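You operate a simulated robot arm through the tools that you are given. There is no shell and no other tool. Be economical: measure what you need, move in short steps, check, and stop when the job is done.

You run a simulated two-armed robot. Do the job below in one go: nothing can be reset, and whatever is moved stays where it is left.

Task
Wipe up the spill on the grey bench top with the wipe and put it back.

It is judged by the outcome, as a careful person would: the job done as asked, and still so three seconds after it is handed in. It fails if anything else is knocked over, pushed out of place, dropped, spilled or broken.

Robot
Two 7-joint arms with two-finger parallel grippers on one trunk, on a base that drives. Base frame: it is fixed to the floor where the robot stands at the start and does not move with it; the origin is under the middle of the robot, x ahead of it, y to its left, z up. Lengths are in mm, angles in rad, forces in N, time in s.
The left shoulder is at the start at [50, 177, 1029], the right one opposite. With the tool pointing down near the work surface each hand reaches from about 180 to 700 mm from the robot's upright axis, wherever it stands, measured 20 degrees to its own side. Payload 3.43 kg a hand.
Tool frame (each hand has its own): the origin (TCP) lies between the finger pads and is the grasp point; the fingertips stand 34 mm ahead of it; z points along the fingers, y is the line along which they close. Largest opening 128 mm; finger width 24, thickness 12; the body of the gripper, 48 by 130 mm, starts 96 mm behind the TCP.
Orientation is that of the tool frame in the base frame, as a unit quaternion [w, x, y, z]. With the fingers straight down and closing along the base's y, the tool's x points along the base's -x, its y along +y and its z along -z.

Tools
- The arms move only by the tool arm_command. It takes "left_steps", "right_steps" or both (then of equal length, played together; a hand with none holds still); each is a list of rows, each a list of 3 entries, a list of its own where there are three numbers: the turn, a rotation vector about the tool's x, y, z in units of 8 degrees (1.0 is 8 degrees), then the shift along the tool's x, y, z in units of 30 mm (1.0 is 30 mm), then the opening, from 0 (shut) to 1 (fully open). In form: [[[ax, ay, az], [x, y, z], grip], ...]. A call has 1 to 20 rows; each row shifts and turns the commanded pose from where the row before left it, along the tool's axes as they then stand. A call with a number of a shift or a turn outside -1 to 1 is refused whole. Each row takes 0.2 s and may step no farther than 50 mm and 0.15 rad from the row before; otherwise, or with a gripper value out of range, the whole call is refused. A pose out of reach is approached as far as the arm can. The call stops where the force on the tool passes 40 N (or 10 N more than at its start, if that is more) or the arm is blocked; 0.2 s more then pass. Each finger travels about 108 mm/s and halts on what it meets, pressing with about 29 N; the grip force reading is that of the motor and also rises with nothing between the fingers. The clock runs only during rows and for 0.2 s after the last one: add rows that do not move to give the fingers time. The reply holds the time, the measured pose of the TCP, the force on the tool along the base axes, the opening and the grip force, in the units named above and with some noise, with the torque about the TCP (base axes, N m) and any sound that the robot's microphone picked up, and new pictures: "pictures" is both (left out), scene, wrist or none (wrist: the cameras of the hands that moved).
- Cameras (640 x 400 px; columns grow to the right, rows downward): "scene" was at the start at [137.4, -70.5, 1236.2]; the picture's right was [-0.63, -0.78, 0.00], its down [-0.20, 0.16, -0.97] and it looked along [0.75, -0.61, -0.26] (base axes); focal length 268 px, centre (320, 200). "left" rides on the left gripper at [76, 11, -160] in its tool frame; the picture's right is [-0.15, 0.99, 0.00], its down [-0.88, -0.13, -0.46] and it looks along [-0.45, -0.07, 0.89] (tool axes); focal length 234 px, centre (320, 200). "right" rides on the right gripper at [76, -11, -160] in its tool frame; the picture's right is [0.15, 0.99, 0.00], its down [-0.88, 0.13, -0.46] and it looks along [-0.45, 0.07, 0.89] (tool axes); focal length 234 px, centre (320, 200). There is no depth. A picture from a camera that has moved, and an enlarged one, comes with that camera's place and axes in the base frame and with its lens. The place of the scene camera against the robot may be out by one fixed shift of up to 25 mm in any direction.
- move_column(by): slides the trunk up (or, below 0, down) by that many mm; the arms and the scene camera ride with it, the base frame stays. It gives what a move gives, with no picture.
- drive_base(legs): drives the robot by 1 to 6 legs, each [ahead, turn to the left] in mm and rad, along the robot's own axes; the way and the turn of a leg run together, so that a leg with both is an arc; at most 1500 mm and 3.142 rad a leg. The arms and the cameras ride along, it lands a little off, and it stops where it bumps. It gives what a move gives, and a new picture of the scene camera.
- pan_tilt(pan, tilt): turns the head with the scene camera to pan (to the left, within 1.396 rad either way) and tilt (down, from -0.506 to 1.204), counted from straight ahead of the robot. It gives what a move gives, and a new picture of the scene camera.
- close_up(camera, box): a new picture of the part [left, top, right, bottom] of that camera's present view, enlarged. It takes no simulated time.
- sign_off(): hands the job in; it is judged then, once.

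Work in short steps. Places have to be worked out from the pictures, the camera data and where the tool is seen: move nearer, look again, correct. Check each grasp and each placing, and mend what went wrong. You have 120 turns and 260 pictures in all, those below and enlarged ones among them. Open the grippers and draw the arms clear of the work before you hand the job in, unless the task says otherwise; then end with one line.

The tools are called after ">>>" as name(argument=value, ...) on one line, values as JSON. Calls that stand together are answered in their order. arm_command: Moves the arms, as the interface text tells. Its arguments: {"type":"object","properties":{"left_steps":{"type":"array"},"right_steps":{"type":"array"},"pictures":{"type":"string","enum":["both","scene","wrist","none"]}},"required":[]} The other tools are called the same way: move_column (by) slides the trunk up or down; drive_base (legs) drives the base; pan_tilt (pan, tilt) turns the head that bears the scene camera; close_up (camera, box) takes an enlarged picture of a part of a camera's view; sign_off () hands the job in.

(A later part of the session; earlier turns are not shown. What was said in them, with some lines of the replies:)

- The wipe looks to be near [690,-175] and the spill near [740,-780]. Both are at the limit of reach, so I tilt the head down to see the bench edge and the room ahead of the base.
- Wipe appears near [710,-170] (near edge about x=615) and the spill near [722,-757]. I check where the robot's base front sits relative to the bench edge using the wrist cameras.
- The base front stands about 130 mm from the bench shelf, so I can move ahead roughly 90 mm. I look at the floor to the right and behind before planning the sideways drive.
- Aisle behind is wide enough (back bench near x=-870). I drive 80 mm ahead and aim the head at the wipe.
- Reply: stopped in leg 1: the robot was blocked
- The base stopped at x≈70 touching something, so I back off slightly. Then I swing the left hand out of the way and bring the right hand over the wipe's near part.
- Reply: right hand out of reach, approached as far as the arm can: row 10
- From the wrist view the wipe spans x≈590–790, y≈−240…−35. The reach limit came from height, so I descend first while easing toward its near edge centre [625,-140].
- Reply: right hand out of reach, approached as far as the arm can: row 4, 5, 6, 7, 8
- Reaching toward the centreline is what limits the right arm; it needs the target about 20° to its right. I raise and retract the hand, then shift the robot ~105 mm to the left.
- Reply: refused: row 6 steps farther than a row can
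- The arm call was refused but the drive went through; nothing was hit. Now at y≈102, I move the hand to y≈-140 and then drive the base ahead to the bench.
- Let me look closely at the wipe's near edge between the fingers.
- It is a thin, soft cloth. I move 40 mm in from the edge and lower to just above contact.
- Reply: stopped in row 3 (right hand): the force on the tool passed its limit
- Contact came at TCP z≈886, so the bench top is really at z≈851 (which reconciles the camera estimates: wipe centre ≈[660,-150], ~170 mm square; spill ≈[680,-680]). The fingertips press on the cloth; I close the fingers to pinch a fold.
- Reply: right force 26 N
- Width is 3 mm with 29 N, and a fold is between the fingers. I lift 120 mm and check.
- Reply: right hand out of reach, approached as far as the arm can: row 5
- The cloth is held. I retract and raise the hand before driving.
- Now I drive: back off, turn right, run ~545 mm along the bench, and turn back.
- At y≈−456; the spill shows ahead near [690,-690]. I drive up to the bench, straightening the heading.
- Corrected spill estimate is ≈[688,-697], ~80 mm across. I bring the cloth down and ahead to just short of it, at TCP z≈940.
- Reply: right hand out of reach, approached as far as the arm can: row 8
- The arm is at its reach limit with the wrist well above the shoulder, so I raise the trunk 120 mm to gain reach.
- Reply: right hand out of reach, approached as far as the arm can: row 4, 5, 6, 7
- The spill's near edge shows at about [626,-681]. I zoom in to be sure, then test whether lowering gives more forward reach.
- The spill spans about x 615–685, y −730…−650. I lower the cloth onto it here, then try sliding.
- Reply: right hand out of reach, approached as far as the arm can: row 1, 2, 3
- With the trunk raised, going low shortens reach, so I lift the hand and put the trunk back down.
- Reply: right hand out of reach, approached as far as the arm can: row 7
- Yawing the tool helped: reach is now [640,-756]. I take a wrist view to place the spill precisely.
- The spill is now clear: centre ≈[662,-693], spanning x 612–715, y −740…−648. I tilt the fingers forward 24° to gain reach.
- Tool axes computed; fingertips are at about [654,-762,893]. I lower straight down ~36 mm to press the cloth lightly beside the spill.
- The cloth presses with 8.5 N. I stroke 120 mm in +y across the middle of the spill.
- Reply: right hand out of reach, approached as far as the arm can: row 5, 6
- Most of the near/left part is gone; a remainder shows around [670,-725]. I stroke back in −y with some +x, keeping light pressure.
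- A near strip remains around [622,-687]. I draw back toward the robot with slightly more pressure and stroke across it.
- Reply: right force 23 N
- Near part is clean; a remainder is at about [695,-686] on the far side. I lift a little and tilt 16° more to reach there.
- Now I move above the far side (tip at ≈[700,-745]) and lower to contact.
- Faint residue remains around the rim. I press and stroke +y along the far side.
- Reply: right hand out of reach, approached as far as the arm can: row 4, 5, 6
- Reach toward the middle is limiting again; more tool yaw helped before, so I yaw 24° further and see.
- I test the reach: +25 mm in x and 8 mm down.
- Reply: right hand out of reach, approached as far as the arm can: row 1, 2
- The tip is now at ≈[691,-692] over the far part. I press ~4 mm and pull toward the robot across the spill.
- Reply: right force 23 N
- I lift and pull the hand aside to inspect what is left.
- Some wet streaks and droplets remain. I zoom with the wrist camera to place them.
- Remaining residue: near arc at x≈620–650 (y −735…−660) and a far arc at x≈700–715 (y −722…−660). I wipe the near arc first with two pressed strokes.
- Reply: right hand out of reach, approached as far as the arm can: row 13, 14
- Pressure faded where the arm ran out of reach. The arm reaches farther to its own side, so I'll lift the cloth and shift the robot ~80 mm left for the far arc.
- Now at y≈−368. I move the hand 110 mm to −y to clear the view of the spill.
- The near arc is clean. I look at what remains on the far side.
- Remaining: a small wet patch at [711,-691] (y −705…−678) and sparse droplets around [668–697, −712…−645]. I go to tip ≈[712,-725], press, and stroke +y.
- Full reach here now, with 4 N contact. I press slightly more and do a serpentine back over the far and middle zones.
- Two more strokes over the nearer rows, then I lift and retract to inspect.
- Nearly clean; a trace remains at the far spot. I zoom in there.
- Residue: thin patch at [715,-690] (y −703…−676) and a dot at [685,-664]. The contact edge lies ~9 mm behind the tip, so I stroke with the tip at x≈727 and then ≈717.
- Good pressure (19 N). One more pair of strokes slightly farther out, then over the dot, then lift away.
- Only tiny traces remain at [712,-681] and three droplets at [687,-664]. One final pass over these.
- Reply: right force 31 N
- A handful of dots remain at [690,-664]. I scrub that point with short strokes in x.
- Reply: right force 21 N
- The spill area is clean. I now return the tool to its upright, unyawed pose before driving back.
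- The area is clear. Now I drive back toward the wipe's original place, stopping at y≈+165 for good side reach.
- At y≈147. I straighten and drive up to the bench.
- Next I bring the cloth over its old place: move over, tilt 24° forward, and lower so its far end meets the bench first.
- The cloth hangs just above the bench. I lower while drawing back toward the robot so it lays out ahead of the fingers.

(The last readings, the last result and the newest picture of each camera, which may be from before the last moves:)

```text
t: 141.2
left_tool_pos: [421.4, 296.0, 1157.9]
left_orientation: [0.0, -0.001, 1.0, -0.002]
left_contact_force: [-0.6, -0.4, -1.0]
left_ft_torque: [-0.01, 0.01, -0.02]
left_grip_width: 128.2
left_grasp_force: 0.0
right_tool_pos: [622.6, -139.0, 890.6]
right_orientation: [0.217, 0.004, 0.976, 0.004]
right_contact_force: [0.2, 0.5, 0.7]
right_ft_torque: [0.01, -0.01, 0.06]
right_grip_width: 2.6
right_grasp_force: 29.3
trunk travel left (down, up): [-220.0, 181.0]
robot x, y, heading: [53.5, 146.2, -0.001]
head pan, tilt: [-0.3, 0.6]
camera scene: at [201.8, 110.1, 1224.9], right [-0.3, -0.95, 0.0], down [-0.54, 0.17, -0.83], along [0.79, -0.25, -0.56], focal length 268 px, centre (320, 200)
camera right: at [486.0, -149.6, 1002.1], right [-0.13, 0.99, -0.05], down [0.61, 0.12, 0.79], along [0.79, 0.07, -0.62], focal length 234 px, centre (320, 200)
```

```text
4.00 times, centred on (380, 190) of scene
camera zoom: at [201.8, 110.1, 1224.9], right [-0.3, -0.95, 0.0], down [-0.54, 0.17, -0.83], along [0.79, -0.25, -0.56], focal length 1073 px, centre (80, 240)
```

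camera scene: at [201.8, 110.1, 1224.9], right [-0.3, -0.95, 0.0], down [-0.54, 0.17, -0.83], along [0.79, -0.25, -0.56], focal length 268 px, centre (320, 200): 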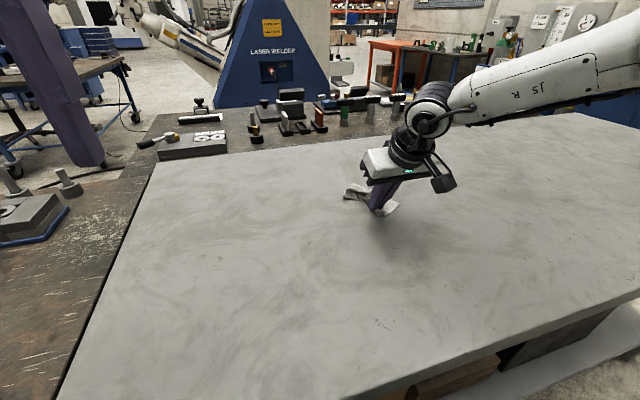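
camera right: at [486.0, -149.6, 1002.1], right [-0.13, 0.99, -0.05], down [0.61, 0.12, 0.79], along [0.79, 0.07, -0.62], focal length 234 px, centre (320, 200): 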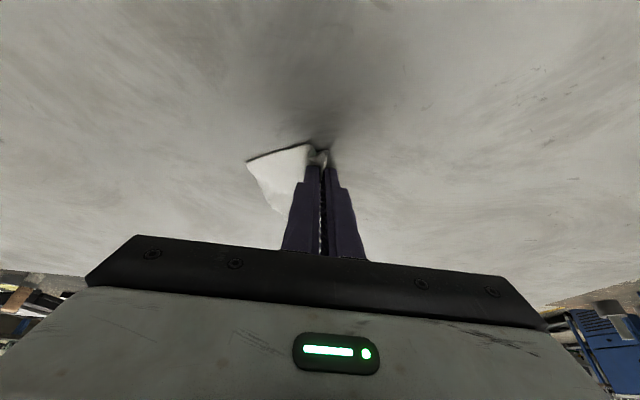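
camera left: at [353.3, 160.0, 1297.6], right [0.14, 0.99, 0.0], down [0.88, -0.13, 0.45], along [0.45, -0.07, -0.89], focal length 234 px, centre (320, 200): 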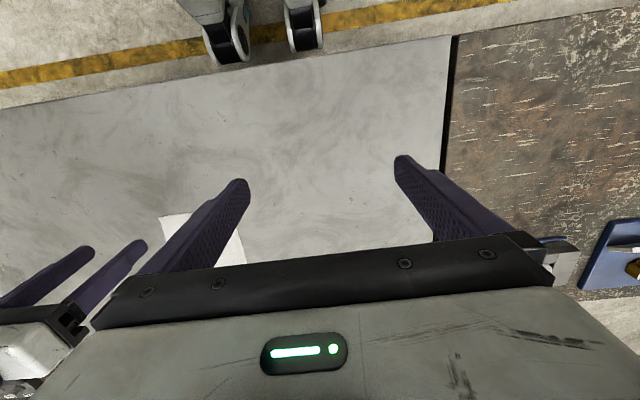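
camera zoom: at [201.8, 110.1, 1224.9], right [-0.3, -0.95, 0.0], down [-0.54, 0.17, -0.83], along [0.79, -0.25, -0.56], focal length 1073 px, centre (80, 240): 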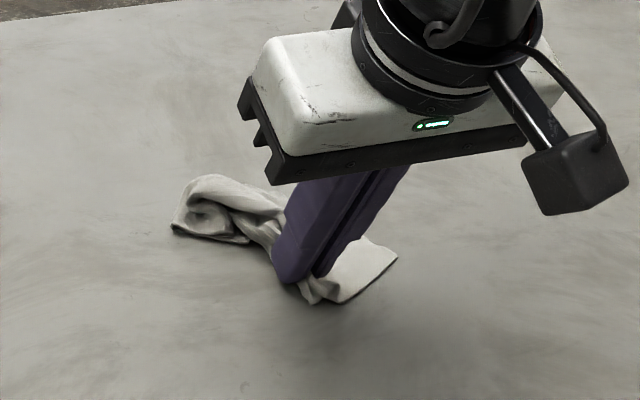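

It is back in place but the left half is rolled. I lift 40 mm, shift forward-left, set down and drag diagonally back to spread it out.

>>> arm_command(right_steps=[[[0, 0, 0], [-0.633, 0.433, -0.193], 0], [[0, 0, 0], [-0.633, 0.433, -0.193], 0], [[0, 0, 0], [-0.633, 0.433, -0.193], 0], [[0, 0, 0], [0.257, 0, 0.58], 0], [[0, 0, 0], [0.257, 0, 0.58], 0], [[0, 0, 0], [0.335, -0.26, -0.149], 0], [[0, 0, 0], [0.335, -0.26, -0.149], 0], [[0, 0, 0], [0.335, -0.26, -0.149], 0], [[0, 0, 0], [0.335, -0.26, -0.149], 0], [[0, 0, 0], [0.335, -0.26, -0.149], 0], [[0, 0, 0], [0, 0, 0], 0]])

>>> close_up(camera="scene", box=[300, 140, 460, 240])

```text
t: 143.6
left_tool_pos: [420.8, 295.9, 1158.8]
left_orientation: [0.0, -0.001, 1.0, -0.001]
left_contact_force: [-0.5, -0.1, 0.1]
left_ft_torque: [0.0, 0.03, -0.04]
left_grip_width: 128.0
left_grasp_force: 0.1
right_tool_pos: [612.2, -138.5, 890.8]
right_orientation: [0.216, 0.003, 0.976, 0.004]
right_contact_force: [-0.5, 0.5, 0.9]
right_ft_torque: [0.0, -0.02, 0.02]
right_grip_width: 3.0
right_grasp_force: 29.2
trunk travel left (down, up): [-220.0, 181.0]
robot x, y, heading: [52.5, 147.9, 0.001]
head pan, tilt: [-0.3, 0.6]
camera scene: at [201.8, 110.1, 1224.8], right [-0.3, -0.95, 0.0], down [-0.54, 0.17, -0.83], along [0.79, -0.24, -0.56], focal length 268 px, centre (320, 200)
camera right: at [475.5, -149.9, 1003.7], right [-0.13, 0.99, -0.05], down [0.61, 0.12, 0.79], along [0.78, 0.07, -0.62], focal length 234 px, centre (320, 200)
```

scene: 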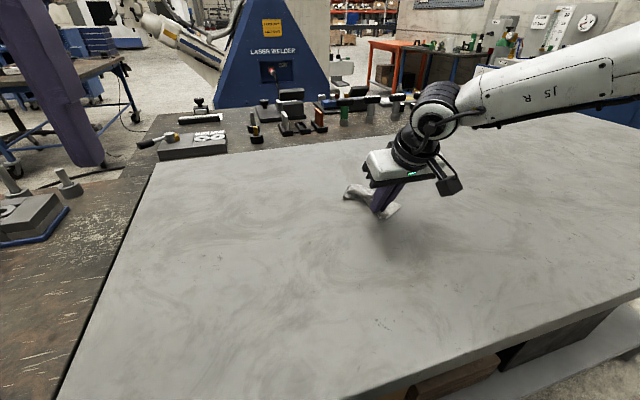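
right: 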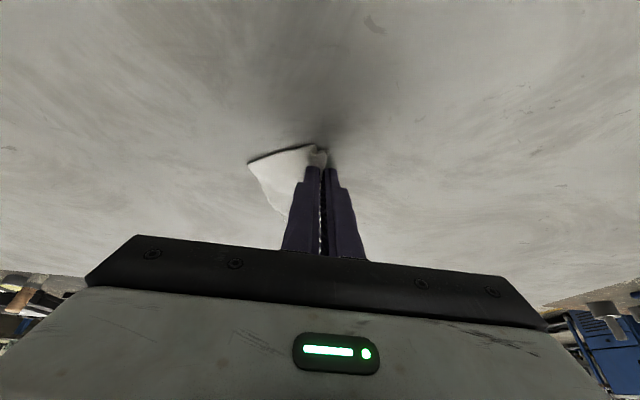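

```text
4.00 times, centred on (380, 190) of scene
camera zoom: at [201.8, 110.1, 1224.8], right [-0.3, -0.95, 0.0], down [-0.54, 0.17, -0.83], along [0.79, -0.24, -0.56], focal length 1073 px, centre (80, 240)
```

zoom: 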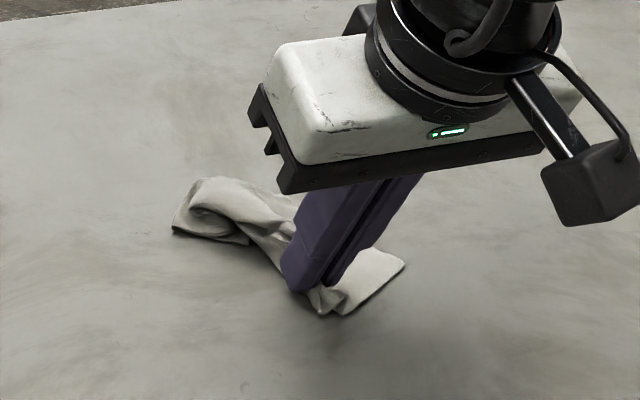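

Pinch point is at its original spot. I release here, back out along the fingers and look at how it lies.

>>> arm_command(right_steps=[[[0, 0, 0], [0, 0, 0], 0.15], [[0, 0, 0], [0, 0, 0], 0.3], [[0, 0, 0], [0, 0, 0], 0.3], [[0, 0, 0], [0, 0, -0.5], 0.3], [[0, 0, 0], [0, 0, -1], 0.3], [[0, 0, 0], [0, 0, -1], 0.3], [[0, 0, 0], [0.5, -0.7, -1], 0.3], [[0, 0, 0], [0.5, -1, -0.7], 0.3], [[0, 0, 0], [0, 0, 0], 0.3]])

>>> close_up(camera="scene", box=[300, 140, 460, 240])

```text
t: 145.6
left_tool_pos: [421.1, 296.5, 1158.8]
left_orientation: [0.0, 0.0, 1.0, 0.0]
left_contact_force: [0.2, -0.3, 1.2]
left_ft_torque: [0.0, -0.02, 0.0]
left_grip_width: 127.8
left_grasp_force: 0.1
right_tool_pos: [530.5, -191.2, 991.6]
right_orientation: [0.216, 0.002, 0.976, 0.004]
right_contact_force: [0.7, 0.3, -0.5]
right_ft_torque: [-0.02, 0.0, 0.0]
right_grip_width: 38.6
right_grasp_force: 0.1
trunk travel left (down, up): [-220.0, 181.0]
robot x, y, heading: [49.8, 148.8, 0.001]
head pan, tilt: [-0.3, 0.6]
camera scene: at [201.9, 110.2, 1224.8], right [-0.3, -0.95, 0.0], down [-0.54, 0.17, -0.83], along [0.79, -0.24, -0.56], focal length 268 px, centre (320, 200)
camera right: at [393.8, -201.2, 1103.2], right [-0.13, 0.99, -0.05], down [0.61, 0.12, 0.79], along [0.78, 0.07, -0.62], focal length 234 px, centre (320, 200)
```

scene: 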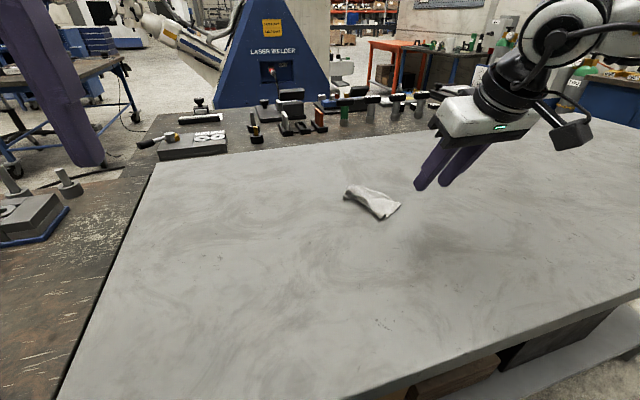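
right: 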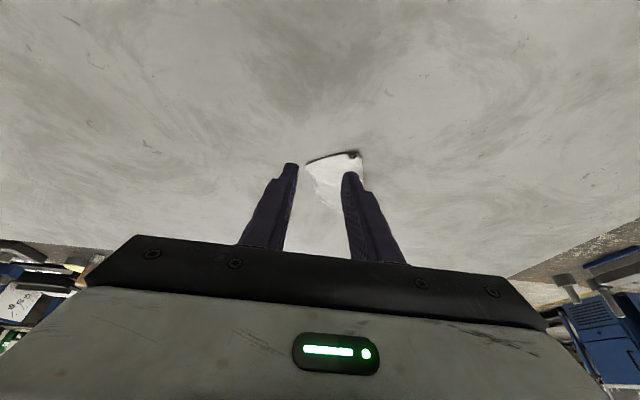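

```text
4.00 times, centred on (380, 190) of scene
camera zoom: at [201.9, 110.2, 1224.8], right [-0.3, -0.95, 0.0], down [-0.54, 0.17, -0.83], along [0.79, -0.24, -0.56], focal length 1073 px, centre (80, 240)
```

zoom: 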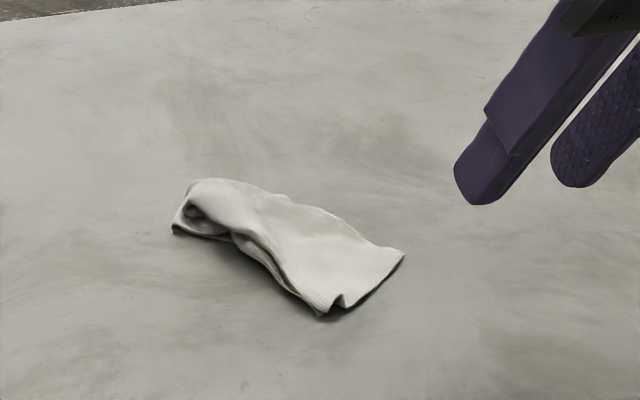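

The wipe lies released near its original spot, rumpled. I back the hand off upright with fingers open and measure the wipe's centre from the wrist camera.

>>> arm_command(right_steps=[[[0, 1, 0], [0, 0, -0.5], 1], [[0, 1, 0], [0, 0.4, -0.5], 1], [[0, 1, 0], [0, 0.4, -0.5], 1], [[0, 0, 0], [0.5, 0.4, -0.5], 1], [[0, 0, 0], [0, 0, 0], 1]], pictures="wrist")

>>> close_up(camera="right", box=[220, 130, 420, 255])

```text
t: 146.8
left_tool_pos: [422.0, 295.2, 1158.2]
left_orientation: [0.001, 0.0, 1.0, -0.001]
left_contact_force: [-0.4, 0.9, 0.2]
left_ft_torque: [0.01, -0.02, -0.02]
left_grip_width: 127.9
left_grasp_force: 0.0
right_tool_pos: [503.2, -154.1, 1049.0]
right_orientation: [0.008, 0.002, 1.0, 0.005]
right_contact_force: [0.4, -0.7, -0.2]
right_ft_torque: [0.01, -0.03, -0.03]
right_grip_width: 127.9
right_grasp_force: 0.1
trunk travel left (down, up): [-220.0, 181.0]
robot x, y, heading: [52.1, 150.4, 0.001]
head pan, tilt: [-0.3, 0.6]
camera right: at [424.1, -165.3, 1207.3], right [-0.14, 0.99, 0.01], down [0.87, 0.12, 0.47], along [0.47, 0.07, -0.88], focal length 234 px, centre (320, 200)
```

right: 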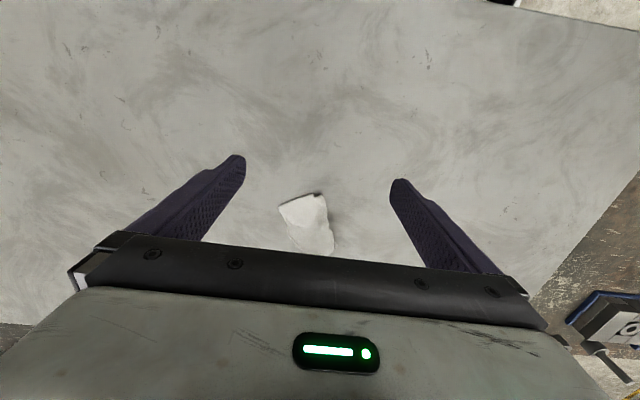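

```text
3.20 times, centred on (320, 192) of right
camera zoom: at [424.1, -165.3, 1207.3], right [-0.14, 0.99, 0.01], down [0.87, 0.12, 0.47], along [0.47, 0.07, -0.88], focal length 749 px, centre (320, 224)
```

zoom: 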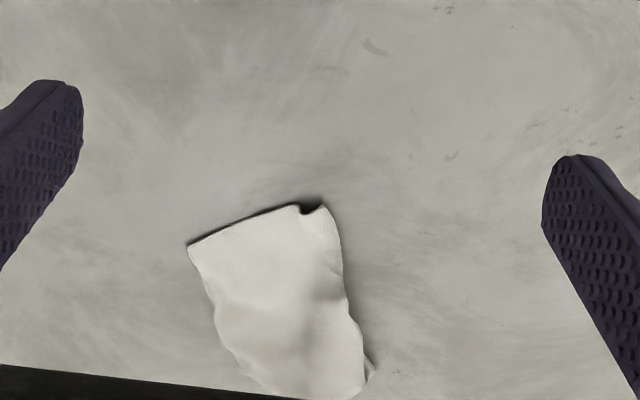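

The wipe's centre is at ≈[667,-152], matching its original ≈[662,-150]. I retract the right arm clear with fingers open and take a last look toward both places.

>>> arm_command(right_steps=[[[0, 0, 0], [0.7, -0.5, -0.5], 1], [[0, 0, 0], [0.7, -0.5, -0.5], 1], [[0, 0, 0], [0.7, -0.5, -0.5], 1], [[0, 0, 0], [0.7, -0.5, -0.5], 1], [[0, 0, 0], [0, 0, 0], 1]], pictures="none")

>>> drive_base(legs=[[-60, 0]])

>>> pan_tilt(pan=-0.75, tilt=0.4)

>>> close_up(camera="left", box=[0, 150, 320, 350])

```text
t: 148.0
left_tool_pos: [421.1, 295.6, 1157.5]
left_orientation: [0.0, 0.0, 1.0, -0.001]
left_contact_force: [-0.5, -0.6, 0.7]
left_ft_torque: [0.01, -0.04, 0.01]
left_grip_width: 127.9
left_grasp_force: 0.1
right_tool_pos: [418.7, -214.6, 1108.6]
right_orientation: [0.007, 0.003, 1.0, 0.005]
right_contact_force: [1.2, -0.1, 0.1]
right_ft_torque: [0.0, 0.05, 0.0]
right_grip_width: 128.1
right_grasp_force: 0.1
trunk travel left (down, up): [-220.0, 181.0]
robot x, y, heading: [50.9, 148.0, -0.005]
head pan, tilt: [-0.3, 0.6]
```

```text
t: 149.0
left_tool_pos: [361.5, 296.6, 1156.7]
left_orientation: [0.0, -0.001, 1.0, -0.002]
left_contact_force: [-0.4, 0.6, 0.2]
left_ft_torque: [0.01, -0.03, 0.02]
left_grip_width: 128.2
left_grasp_force: 0.0
right_tool_pos: [358.9, -216.6, 1108.6]
right_orientation: [0.009, 0.002, 1.0, 0.005]
right_contact_force: [0.1, 0.1, -0.5]
right_ft_torque: [-0.02, -0.01, -0.01]
right_grip_width: 127.9
right_grasp_force: 0.0
trunk travel left (down, up): [-220.0, 181.0]
robot x, y, heading: [-7.2, 148.0, -0.0]
head pan, tilt: [-0.3, 0.6]
camera scene: at [142.1, 110.1, 1225.0], right [-0.3, -0.95, 0.0], down [-0.54, 0.17, -0.83], along [0.79, -0.25, -0.56], focal length 268 px, centre (320, 200)
```

scene: 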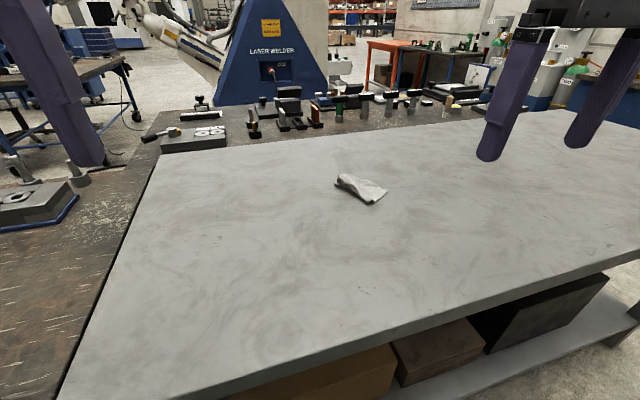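

```text
t: 149.9
left_tool_pos: [361.9, 295.6, 1156.7]
left_orientation: [-0.001, -0.001, 1.0, 0.0]
left_contact_force: [0.2, -0.6, -0.6]
left_ft_torque: [0.02, -0.02, -0.03]
left_grip_width: 128.2
left_grasp_force: 0.0
right_tool_pos: [360.2, -214.7, 1108.1]
right_orientation: [0.007, 0.002, 1.0, 0.005]
right_contact_force: [0.0, 0.2, 0.2]
right_ft_torque: [0.02, -0.01, 0.01]
right_grip_width: 128.0
right_grasp_force: 0.0
trunk travel left (down, up): [-220.0, 181.0]
robot x, y, heading: [-8.2, 149.8, -0.006]
head pan, tilt: [-0.75, 0.4]
camera scene: at [126.1, 73.1, 1243.0], right [-0.68, -0.73, 0.0], down [-0.28, 0.27, -0.92], along [0.67, -0.63, -0.39], focal length 268 px, centre (320, 200)
```

scene: 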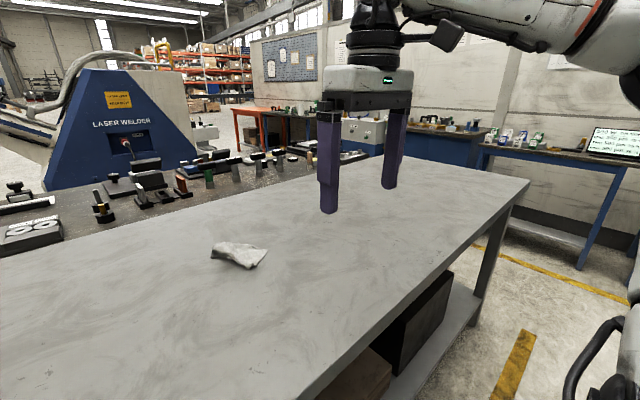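

```text
2.00 times, centred on (160, 250) of left
camera zoom: at [285.4, 307.1, 1317.7], right [0.14, 0.99, 0.0], down [0.88, -0.13, 0.46], along [0.45, -0.07, -0.89], focal length 468 px, centre (640, 100)
```

zoom: 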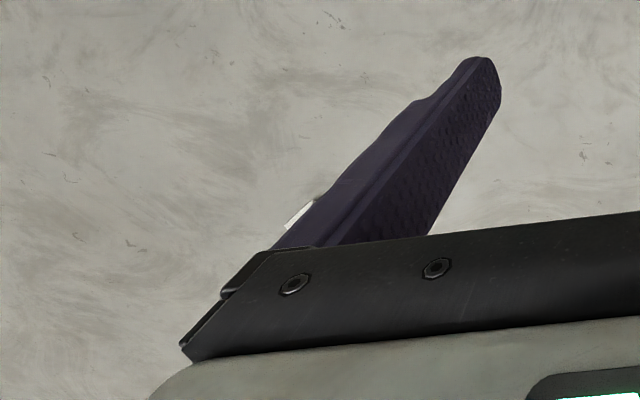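

The bench top is wiped, the wipe lies back in its place, grippers are open and both arms are clear; I hand in.

>>> sign_off()

```text
The job is handed in.
```

I wiped up the spill and put the wipe back within about 10 mm of where it started. It is rumpled rather than flat, and one tiny dot may remain on the bench top.
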